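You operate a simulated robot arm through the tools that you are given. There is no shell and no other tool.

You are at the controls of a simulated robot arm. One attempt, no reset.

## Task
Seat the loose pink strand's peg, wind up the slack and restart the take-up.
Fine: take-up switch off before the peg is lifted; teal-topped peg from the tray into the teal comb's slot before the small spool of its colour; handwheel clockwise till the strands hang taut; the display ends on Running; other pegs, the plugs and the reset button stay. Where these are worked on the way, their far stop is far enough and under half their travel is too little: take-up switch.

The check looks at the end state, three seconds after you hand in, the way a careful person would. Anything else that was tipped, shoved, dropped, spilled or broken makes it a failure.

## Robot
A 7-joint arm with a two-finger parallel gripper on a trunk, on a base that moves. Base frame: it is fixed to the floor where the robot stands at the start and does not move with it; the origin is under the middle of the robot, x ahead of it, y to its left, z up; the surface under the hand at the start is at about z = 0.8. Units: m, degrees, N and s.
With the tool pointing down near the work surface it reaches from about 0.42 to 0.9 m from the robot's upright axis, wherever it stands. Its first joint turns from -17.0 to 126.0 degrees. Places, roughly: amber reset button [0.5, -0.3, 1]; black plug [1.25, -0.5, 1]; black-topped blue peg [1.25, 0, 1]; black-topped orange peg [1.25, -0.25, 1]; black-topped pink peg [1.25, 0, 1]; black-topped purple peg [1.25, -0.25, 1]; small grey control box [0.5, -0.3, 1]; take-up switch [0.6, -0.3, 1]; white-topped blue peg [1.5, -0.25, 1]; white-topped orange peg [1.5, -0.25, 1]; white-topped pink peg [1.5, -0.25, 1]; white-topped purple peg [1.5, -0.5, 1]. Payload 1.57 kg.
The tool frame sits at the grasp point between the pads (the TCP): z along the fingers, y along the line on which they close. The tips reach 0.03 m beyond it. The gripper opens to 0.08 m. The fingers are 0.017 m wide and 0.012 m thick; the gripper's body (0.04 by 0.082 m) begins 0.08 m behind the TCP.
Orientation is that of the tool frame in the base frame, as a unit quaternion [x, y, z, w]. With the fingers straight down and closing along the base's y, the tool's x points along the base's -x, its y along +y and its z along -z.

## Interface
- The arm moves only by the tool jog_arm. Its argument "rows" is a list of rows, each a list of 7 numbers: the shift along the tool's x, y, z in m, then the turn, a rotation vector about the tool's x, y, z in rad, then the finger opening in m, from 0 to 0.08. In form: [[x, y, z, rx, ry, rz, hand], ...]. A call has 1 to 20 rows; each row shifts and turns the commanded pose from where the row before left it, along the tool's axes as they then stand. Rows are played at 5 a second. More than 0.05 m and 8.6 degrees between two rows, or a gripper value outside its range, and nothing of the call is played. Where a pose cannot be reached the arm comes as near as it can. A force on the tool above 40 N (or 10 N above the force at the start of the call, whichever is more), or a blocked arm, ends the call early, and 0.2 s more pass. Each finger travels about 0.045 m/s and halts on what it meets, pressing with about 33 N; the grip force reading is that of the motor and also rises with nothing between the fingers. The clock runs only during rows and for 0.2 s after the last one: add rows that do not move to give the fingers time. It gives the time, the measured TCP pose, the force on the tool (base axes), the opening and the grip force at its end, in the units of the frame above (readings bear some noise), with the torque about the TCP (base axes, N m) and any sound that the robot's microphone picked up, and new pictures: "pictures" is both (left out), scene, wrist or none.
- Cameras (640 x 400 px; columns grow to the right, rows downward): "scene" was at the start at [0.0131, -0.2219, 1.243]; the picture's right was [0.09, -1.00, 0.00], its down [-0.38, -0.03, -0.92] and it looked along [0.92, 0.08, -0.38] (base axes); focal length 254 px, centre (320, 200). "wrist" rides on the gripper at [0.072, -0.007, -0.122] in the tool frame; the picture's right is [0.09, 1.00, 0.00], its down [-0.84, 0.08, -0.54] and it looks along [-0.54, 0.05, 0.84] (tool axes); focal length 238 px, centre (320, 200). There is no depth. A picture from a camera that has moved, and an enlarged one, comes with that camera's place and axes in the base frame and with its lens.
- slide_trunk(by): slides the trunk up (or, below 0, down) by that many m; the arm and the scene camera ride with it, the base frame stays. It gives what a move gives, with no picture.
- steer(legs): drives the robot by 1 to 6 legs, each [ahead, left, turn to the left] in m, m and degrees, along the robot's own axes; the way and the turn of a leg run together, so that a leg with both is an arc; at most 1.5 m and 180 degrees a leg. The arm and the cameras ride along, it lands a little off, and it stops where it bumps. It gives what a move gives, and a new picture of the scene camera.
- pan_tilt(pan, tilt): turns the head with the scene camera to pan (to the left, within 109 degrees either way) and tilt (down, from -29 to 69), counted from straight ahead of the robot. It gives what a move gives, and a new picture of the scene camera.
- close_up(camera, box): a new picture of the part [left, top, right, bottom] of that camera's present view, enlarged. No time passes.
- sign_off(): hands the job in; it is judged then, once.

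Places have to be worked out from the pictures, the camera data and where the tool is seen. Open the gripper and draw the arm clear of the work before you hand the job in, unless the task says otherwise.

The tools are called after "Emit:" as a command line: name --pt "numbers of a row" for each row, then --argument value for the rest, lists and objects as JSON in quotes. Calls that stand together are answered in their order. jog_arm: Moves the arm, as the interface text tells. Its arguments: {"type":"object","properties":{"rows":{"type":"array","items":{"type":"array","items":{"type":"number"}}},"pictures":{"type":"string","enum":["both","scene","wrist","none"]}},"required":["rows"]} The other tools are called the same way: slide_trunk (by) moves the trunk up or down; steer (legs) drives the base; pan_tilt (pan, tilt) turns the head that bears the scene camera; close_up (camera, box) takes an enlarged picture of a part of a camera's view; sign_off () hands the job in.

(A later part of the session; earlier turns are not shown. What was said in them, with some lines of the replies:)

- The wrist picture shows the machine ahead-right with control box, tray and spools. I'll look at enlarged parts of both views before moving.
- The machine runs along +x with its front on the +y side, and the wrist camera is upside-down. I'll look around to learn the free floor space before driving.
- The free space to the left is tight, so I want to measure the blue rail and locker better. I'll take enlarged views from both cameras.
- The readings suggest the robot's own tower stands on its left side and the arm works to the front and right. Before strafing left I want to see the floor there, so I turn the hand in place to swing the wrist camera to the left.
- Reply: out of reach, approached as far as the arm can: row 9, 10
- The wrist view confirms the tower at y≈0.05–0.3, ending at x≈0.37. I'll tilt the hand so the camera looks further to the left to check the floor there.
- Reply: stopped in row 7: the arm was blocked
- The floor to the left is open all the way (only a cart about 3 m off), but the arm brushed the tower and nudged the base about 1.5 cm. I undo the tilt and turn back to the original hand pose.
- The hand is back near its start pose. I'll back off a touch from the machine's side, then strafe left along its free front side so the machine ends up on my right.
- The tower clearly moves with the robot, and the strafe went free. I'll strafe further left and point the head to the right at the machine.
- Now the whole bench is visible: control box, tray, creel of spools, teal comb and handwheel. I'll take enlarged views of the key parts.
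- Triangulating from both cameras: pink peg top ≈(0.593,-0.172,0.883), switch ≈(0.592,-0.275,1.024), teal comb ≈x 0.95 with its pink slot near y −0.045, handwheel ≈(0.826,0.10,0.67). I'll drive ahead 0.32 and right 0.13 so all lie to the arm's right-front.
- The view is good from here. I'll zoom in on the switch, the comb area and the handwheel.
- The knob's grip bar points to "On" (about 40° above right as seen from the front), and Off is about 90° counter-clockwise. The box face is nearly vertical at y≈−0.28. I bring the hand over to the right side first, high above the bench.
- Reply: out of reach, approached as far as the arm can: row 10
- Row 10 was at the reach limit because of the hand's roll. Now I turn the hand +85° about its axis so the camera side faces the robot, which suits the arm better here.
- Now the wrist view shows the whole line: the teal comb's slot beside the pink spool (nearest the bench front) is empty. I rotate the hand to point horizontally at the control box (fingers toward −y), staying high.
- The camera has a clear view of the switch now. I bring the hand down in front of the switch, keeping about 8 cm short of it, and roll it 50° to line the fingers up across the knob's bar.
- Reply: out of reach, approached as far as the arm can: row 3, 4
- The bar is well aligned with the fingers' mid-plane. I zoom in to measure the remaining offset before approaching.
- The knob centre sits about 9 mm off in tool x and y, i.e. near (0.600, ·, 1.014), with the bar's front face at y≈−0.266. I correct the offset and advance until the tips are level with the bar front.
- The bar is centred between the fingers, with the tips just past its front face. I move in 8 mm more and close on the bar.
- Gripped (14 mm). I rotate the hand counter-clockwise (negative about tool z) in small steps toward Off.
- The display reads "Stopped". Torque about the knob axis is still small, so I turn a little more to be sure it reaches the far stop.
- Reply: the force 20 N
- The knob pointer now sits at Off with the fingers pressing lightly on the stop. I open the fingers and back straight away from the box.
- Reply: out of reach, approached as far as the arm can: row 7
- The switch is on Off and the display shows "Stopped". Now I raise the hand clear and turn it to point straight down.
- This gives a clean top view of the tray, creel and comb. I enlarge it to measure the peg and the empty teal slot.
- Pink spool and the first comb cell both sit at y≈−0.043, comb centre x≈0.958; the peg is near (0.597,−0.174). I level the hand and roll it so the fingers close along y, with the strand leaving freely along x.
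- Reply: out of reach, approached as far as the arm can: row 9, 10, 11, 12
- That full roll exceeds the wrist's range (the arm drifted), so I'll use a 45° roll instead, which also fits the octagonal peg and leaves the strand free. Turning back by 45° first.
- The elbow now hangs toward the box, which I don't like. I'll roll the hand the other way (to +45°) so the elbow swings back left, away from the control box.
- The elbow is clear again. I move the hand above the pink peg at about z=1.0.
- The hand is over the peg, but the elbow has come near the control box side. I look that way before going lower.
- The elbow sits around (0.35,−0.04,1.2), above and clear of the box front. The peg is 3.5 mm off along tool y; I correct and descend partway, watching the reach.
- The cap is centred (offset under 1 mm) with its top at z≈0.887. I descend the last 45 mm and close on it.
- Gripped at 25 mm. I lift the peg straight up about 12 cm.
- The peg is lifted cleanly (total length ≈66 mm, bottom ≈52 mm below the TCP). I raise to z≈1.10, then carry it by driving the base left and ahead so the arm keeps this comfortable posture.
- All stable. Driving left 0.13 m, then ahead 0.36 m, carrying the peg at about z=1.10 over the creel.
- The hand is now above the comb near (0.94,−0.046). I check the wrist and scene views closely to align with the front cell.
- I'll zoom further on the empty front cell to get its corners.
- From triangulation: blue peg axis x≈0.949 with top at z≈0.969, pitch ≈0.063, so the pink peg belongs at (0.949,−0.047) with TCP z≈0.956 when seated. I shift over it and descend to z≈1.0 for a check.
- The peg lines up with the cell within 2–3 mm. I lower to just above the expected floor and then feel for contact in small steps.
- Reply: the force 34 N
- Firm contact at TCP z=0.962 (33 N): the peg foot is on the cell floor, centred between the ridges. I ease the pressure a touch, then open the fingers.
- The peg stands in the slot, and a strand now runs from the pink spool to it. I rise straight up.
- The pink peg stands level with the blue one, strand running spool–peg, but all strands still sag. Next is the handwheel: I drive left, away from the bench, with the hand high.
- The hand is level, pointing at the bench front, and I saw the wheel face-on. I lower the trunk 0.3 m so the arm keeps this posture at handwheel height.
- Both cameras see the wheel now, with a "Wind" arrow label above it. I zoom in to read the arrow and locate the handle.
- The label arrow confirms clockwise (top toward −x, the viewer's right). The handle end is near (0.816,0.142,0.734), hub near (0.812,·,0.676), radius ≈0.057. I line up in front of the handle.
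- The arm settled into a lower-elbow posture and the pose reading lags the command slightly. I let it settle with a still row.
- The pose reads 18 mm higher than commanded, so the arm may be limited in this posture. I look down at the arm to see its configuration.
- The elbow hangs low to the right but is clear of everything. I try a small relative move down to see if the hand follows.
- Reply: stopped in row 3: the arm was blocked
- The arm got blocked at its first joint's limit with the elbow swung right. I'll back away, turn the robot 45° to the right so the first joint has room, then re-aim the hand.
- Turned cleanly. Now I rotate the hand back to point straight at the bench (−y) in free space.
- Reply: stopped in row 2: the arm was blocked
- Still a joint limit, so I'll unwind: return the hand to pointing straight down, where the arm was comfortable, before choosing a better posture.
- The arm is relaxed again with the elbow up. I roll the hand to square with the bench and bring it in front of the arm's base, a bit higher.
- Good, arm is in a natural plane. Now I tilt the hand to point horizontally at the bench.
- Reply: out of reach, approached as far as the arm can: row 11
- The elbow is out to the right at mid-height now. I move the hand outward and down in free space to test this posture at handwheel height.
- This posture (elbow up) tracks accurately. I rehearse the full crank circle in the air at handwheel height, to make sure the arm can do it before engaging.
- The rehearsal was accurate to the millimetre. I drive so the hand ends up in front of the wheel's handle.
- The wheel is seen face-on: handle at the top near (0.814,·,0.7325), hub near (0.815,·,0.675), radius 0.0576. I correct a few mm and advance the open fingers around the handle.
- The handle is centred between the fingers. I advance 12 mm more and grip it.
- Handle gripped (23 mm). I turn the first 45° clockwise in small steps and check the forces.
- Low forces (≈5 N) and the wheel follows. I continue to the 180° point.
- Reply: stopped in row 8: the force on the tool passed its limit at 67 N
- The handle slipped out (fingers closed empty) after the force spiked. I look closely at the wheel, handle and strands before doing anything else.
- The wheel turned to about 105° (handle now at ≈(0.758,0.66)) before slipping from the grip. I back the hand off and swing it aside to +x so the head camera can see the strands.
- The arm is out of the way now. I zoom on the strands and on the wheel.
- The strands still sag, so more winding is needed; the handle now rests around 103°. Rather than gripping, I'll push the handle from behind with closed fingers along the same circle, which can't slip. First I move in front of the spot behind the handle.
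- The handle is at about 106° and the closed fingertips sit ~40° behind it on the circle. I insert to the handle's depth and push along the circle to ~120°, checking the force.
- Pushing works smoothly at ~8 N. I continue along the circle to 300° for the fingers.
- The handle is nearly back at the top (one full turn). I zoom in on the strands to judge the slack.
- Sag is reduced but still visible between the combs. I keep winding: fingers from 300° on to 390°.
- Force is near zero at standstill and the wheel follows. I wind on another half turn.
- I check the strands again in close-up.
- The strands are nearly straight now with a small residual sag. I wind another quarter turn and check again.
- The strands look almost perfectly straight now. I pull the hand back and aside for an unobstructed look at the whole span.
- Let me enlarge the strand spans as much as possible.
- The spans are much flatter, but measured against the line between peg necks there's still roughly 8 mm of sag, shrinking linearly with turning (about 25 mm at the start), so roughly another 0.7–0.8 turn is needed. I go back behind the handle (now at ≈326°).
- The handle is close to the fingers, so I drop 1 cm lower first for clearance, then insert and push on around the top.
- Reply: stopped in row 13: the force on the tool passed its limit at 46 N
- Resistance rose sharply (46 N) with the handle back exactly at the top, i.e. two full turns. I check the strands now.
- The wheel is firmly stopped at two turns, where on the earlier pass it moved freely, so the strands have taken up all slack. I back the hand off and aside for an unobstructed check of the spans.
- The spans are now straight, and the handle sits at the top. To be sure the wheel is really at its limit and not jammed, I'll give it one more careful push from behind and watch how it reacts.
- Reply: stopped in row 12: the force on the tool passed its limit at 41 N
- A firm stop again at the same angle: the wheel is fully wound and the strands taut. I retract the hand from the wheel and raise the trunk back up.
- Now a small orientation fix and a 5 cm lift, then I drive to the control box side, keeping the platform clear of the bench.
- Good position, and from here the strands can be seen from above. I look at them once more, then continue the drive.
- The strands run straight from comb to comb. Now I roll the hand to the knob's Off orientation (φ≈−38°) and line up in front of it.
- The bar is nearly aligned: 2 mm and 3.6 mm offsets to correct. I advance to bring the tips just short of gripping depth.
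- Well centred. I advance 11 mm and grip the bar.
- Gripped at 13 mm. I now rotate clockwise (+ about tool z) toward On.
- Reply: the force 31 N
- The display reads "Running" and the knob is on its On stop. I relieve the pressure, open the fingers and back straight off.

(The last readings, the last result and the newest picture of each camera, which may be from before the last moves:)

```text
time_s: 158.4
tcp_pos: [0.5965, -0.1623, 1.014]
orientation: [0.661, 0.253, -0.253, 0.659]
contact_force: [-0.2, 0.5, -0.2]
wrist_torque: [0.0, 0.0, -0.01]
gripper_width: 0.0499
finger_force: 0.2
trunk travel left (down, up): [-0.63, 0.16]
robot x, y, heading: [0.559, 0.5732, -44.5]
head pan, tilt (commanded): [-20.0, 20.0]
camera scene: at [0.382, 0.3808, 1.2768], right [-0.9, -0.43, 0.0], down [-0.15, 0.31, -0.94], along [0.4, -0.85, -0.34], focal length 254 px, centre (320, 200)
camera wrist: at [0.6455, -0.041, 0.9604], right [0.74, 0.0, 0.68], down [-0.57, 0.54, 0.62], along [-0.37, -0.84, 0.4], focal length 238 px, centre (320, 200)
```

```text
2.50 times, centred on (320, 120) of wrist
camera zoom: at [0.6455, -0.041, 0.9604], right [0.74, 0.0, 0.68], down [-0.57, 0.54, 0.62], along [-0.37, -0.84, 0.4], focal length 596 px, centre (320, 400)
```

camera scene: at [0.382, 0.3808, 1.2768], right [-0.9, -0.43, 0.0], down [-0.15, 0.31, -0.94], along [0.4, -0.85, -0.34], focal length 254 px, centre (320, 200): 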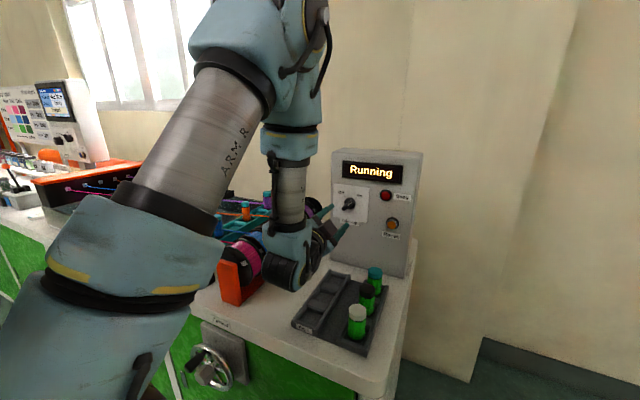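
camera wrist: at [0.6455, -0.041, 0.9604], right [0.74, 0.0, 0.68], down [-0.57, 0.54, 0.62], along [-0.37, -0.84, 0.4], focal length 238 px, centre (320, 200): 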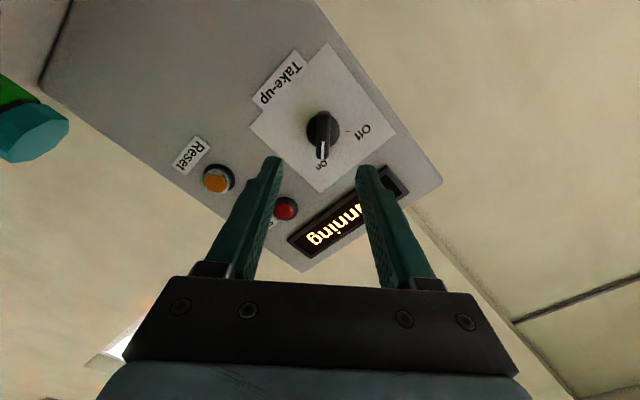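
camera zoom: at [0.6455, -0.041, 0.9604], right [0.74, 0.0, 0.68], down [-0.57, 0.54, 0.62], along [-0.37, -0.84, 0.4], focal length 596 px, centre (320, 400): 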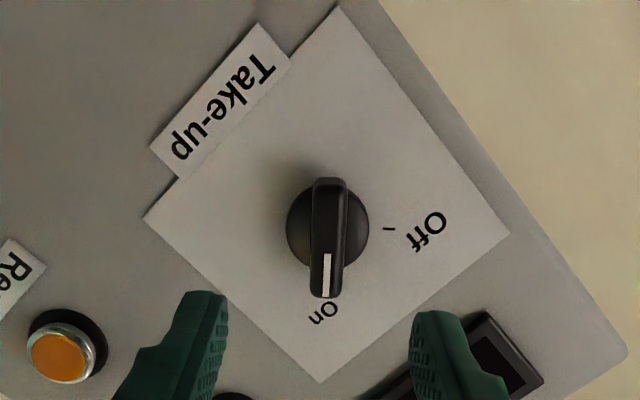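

Everything reads right. I lift the hand and drive back away from the bench, then take a last look at the whole line.

Emit:
jog_arm --pt "-0.0227 0.0244 -0.01 0 0 0 0.06" --pt "-0.0227 0.0244 -0.01 0 0 0 0.06" --pt "-0.0227 0.0244 0 0 0 0 0.06" --pt "0 0 0 0 0 0 0.06" --pictures "none"

Emit:
steer --legs '[[-0.28, 0.28, 0]]'

Emit:
close_up --camera "scene" --box '[160, 120, 480, 320]'

```text
time_s: 159.4
tcp_pos: [0.5965, -0.1518, 1.1129]
orientation: [0.661, 0.254, -0.253, 0.659]
contact_force: [0.5, 0.6, 0.1]
wrist_torque: [-0.02, 0.02, 0.01]
gripper_width: 0.0599
finger_force: 0.0
out of reach, approached as far as the arm can: row 2
trunk travel left (down, up): [-0.63, 0.16]
robot x, y, heading: [0.5591, 0.5707, -44.7]
head pan, tilt (commanded): [-20.0, 20.0]
```

```text
time_s: 161.9
tcp_pos: [0.594, 0.2437, 1.1124]
orientation: [0.661, 0.254, -0.253, 0.659]
contact_force: [0.8, -0.3, -0.4]
wrist_torque: [0.0, -0.01, 0.01]
gripper_width: 0.0603
finger_force: 0.1
trunk travel left (down, up): [-0.63, 0.16]
robot x, y, heading: [0.5552, 0.9662, -44.4]
head pan, tilt (commanded): [-20.0, 20.0]
camera scene: at [0.3797, 0.7752, 1.2768], right [-0.9, -0.43, 0.0], down [-0.15, 0.31, -0.94], along [0.4, -0.85, -0.34], focal length 254 px, centre (320, 200)
```

scene: 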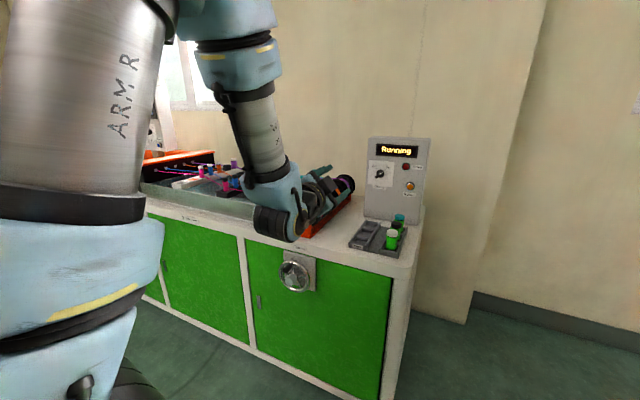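

```text
2.00 times, centred on (320, 220) of scene
camera zoom: at [0.3797, 0.7752, 1.2768], right [-0.9, -0.43, 0.0], down [-0.15, 0.31, -0.94], along [0.4, -0.85, -0.34], focal length 507 px, centre (320, 160)
```

zoom: 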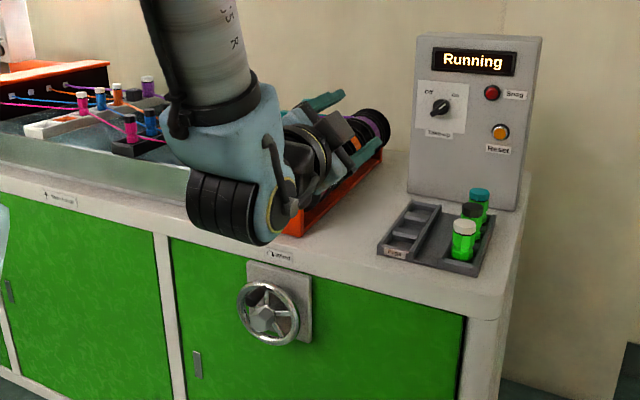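

Display is "Running". I move the hand aside and check the wheel, the strands and the seated peg one last time.

Emit:
close_up --camera "scene" --box '[265, 240, 335, 300]'

Emit:
steer --legs '[[-0.1, -0.1, 0], [0, 0, 20]]'

Emit:
pan_tilt --pan -45 --tilt 20

```text
6.67 times, centred on (300, 270) of scene
camera zoom: at [0.3797, 0.7752, 1.2768], right [-0.9, -0.43, 0.0], down [-0.15, 0.31, -0.94], along [0.4, -0.85, -0.34], focal length 1691 px, centre (453, -267)
```

zoom: 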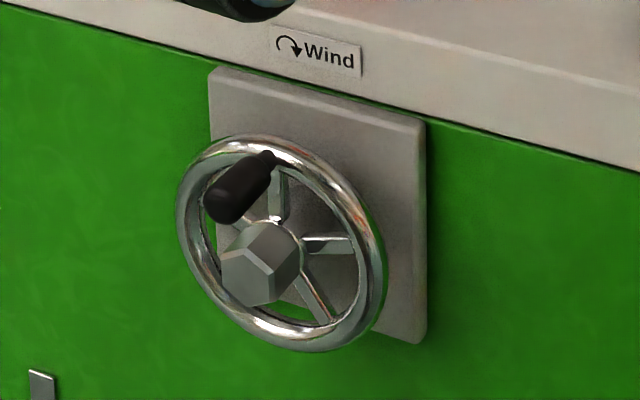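

```text
time_s: 164.3
tcp_pos: [0.7014, 0.2983, 1.1131]
orientation: [0.607, 0.365, -0.134, 0.693]
contact_force: [-0.1, -0.1, 0.5]
wrist_torque: [0.0, 0.02, 0.0]
gripper_width: 0.06
finger_force: 0.0
trunk travel left (down, up): [-0.63, 0.16]
robot x, y, heading: [0.4175, 0.9678, -24.6]
head pan, tilt (commanded): [-20.0, 20.0]
camera scene: at [0.3151, 0.7247, 1.2768], right [-0.7, -0.71, 0.0], down [-0.24, 0.24, -0.94], along [0.67, -0.66, -0.34], focal length 254 px, centre (320, 200)
```

scene: 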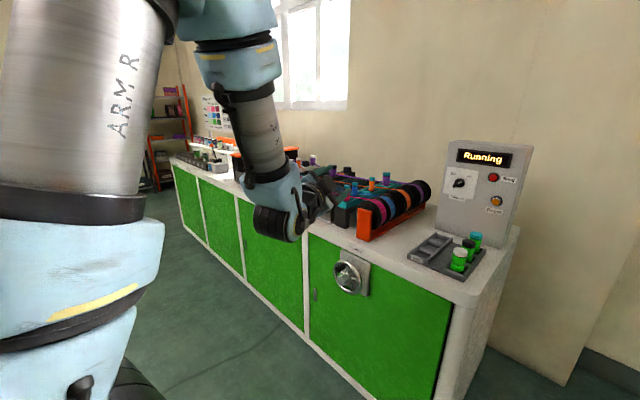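

```text
time_s: 165.2
tcp_pos: [0.6995, 0.2987, 1.1147]
orientation: [0.607, 0.365, -0.134, 0.693]
contact_force: [0.6, -0.5, -0.2]
wrist_torque: [0.03, 0.01, 0.01]
gripper_width: 0.06
finger_force: 0.1
trunk travel left (down, up): [-0.63, 0.16]
robot x, y, heading: [0.4169, 0.9649, -24.9]
head pan, tilt (commanded): [-45.0, 20.0]
camera scene: at [0.2813, 0.7027, 1.2768], right [-0.94, -0.35, 0.0], down [-0.12, 0.32, -0.94], along [0.33, -0.88, -0.34], focal length 254 px, centre (320, 200)
```

scene: 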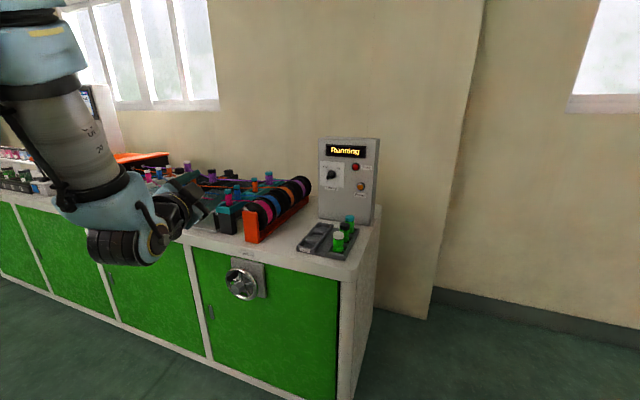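

Emit:
close_up --camera "scene" --box '[180, 140, 390, 260]'

Emit:
close_up --camera "scene" --box '[195, 155, 315, 245]'

```text
3.05 times, centred on (285, 200) of scene
camera zoom: at [0.2813, 0.7027, 1.2768], right [-0.94, -0.35, 0.0], down [-0.12, 0.32, -0.94], along [0.33, -0.88, -0.34], focal length 773 px, centre (427, 200)
```

zoom: 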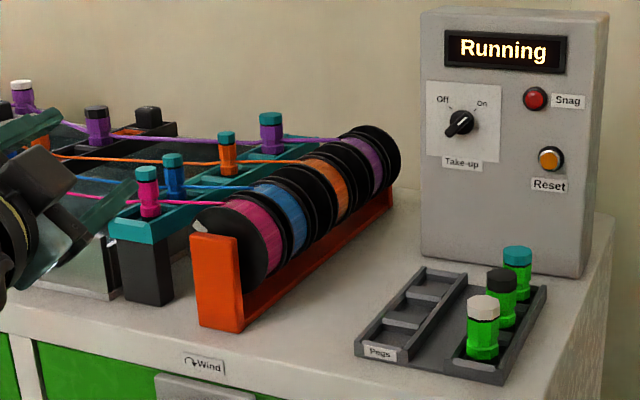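

```text
4.44 times, centred on (255, 200) of scene
camera zoom: at [0.2813, 0.7027, 1.2768], right [-0.94, -0.35, 0.0], down [-0.12, 0.32, -0.94], along [0.33, -0.88, -0.34], focal length 1127 px, centre (609, 200)
```

zoom: 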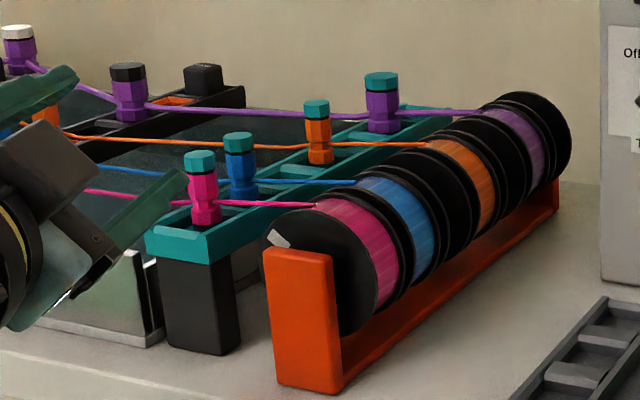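

All strands run straight, the pink peg stands in its slot like its neighbours, other pegs, plugs and Reset are untouched, and the display shows "Running". I move a little further away and hand in.

Emit:
steer --legs '[[0, 0.2, 0]]'

Emit:
close_up --camera "scene" --box '[160, 130, 420, 290]'

```text
time_s: 166.8
tcp_pos: [0.7834, 0.4838, 1.1136]
orientation: [0.607, 0.365, -0.134, 0.693]
contact_force: [1.0, 0.8, 0.7]
wrist_torque: [-0.01, 0.01, 0.01]
gripper_width: 0.06
finger_force: 0.1
trunk travel left (down, up): [-0.63, 0.16]
robot x, y, heading: [0.5018, 1.1521, -24.1]
head pan, tilt (commanded): [-45.0, 20.0]
camera scene: at [0.3654, 0.8871, 1.2768], right [-0.94, -0.35, 0.0], down [-0.12, 0.32, -0.94], along [0.33, -0.88, -0.34], focal length 254 px, centre (320, 200)
```

scene: 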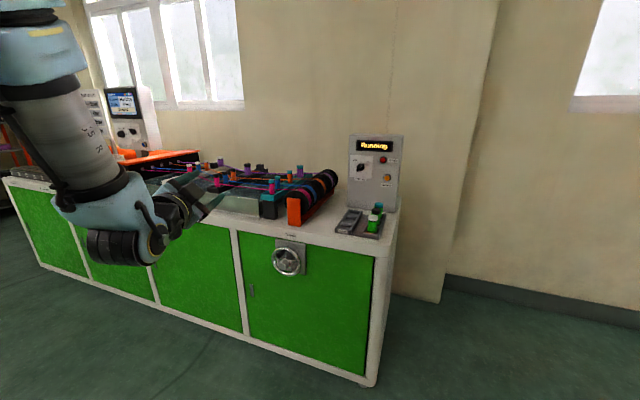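

```text
2.46 times, centred on (290, 210) of scene
camera zoom: at [0.3654, 0.8871, 1.2768], right [-0.94, -0.35, 0.0], down [-0.12, 0.32, -0.94], along [0.33, -0.88, -0.34], focal length 624 px, centre (394, 175)
```

zoom: 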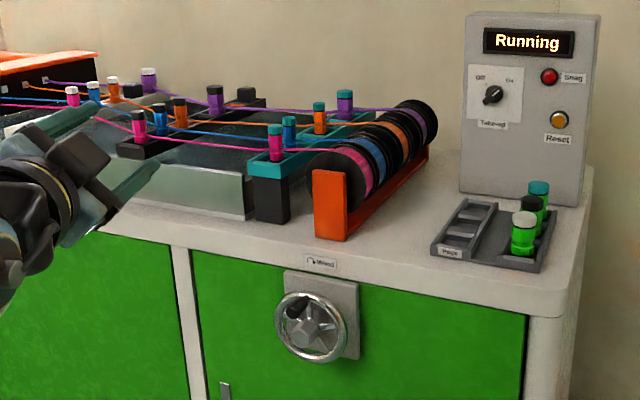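

The final view shows straight strands, the seated peg and "Running", with the arm clear and the gripper open. Handing in.

Emit:
sign_off

```text
The job is handed in.
```

The pink strand's peg is seated, the slack is wound up, and the take-up is running again. I handed the job in with the arm clear and the gripper open.

- **Switch:** I turned the take-up switch to Off first, and the display changed to "Stopped" before the peg was lifted.
- **Peg:** The teal-topped pink peg came out of the tray and stands in the teal comb's front slot, in line with the pink spool. It is level with the blue peg beside it.
- **Handwheel:** I wound it clockwise about two full turns until it came to a firm stop. A second push met the same stop. In the last pictures all the strands ran straight from comb to comb, with only a slight bend close to each peg. My grip slipped off the handle once early on, so I finished by pushing the handle round with closed fingers.
- **Restart:** The switch is back at its On stop and the display reads "Running".

I did not touch the other pegs, the plugs or the reset button, and they look undisturbed in the last pictures. While I was looking around at the start, the arm brushed the robot's own tower and shifted its base by 1–2 cm. It hit nothing on the bench.
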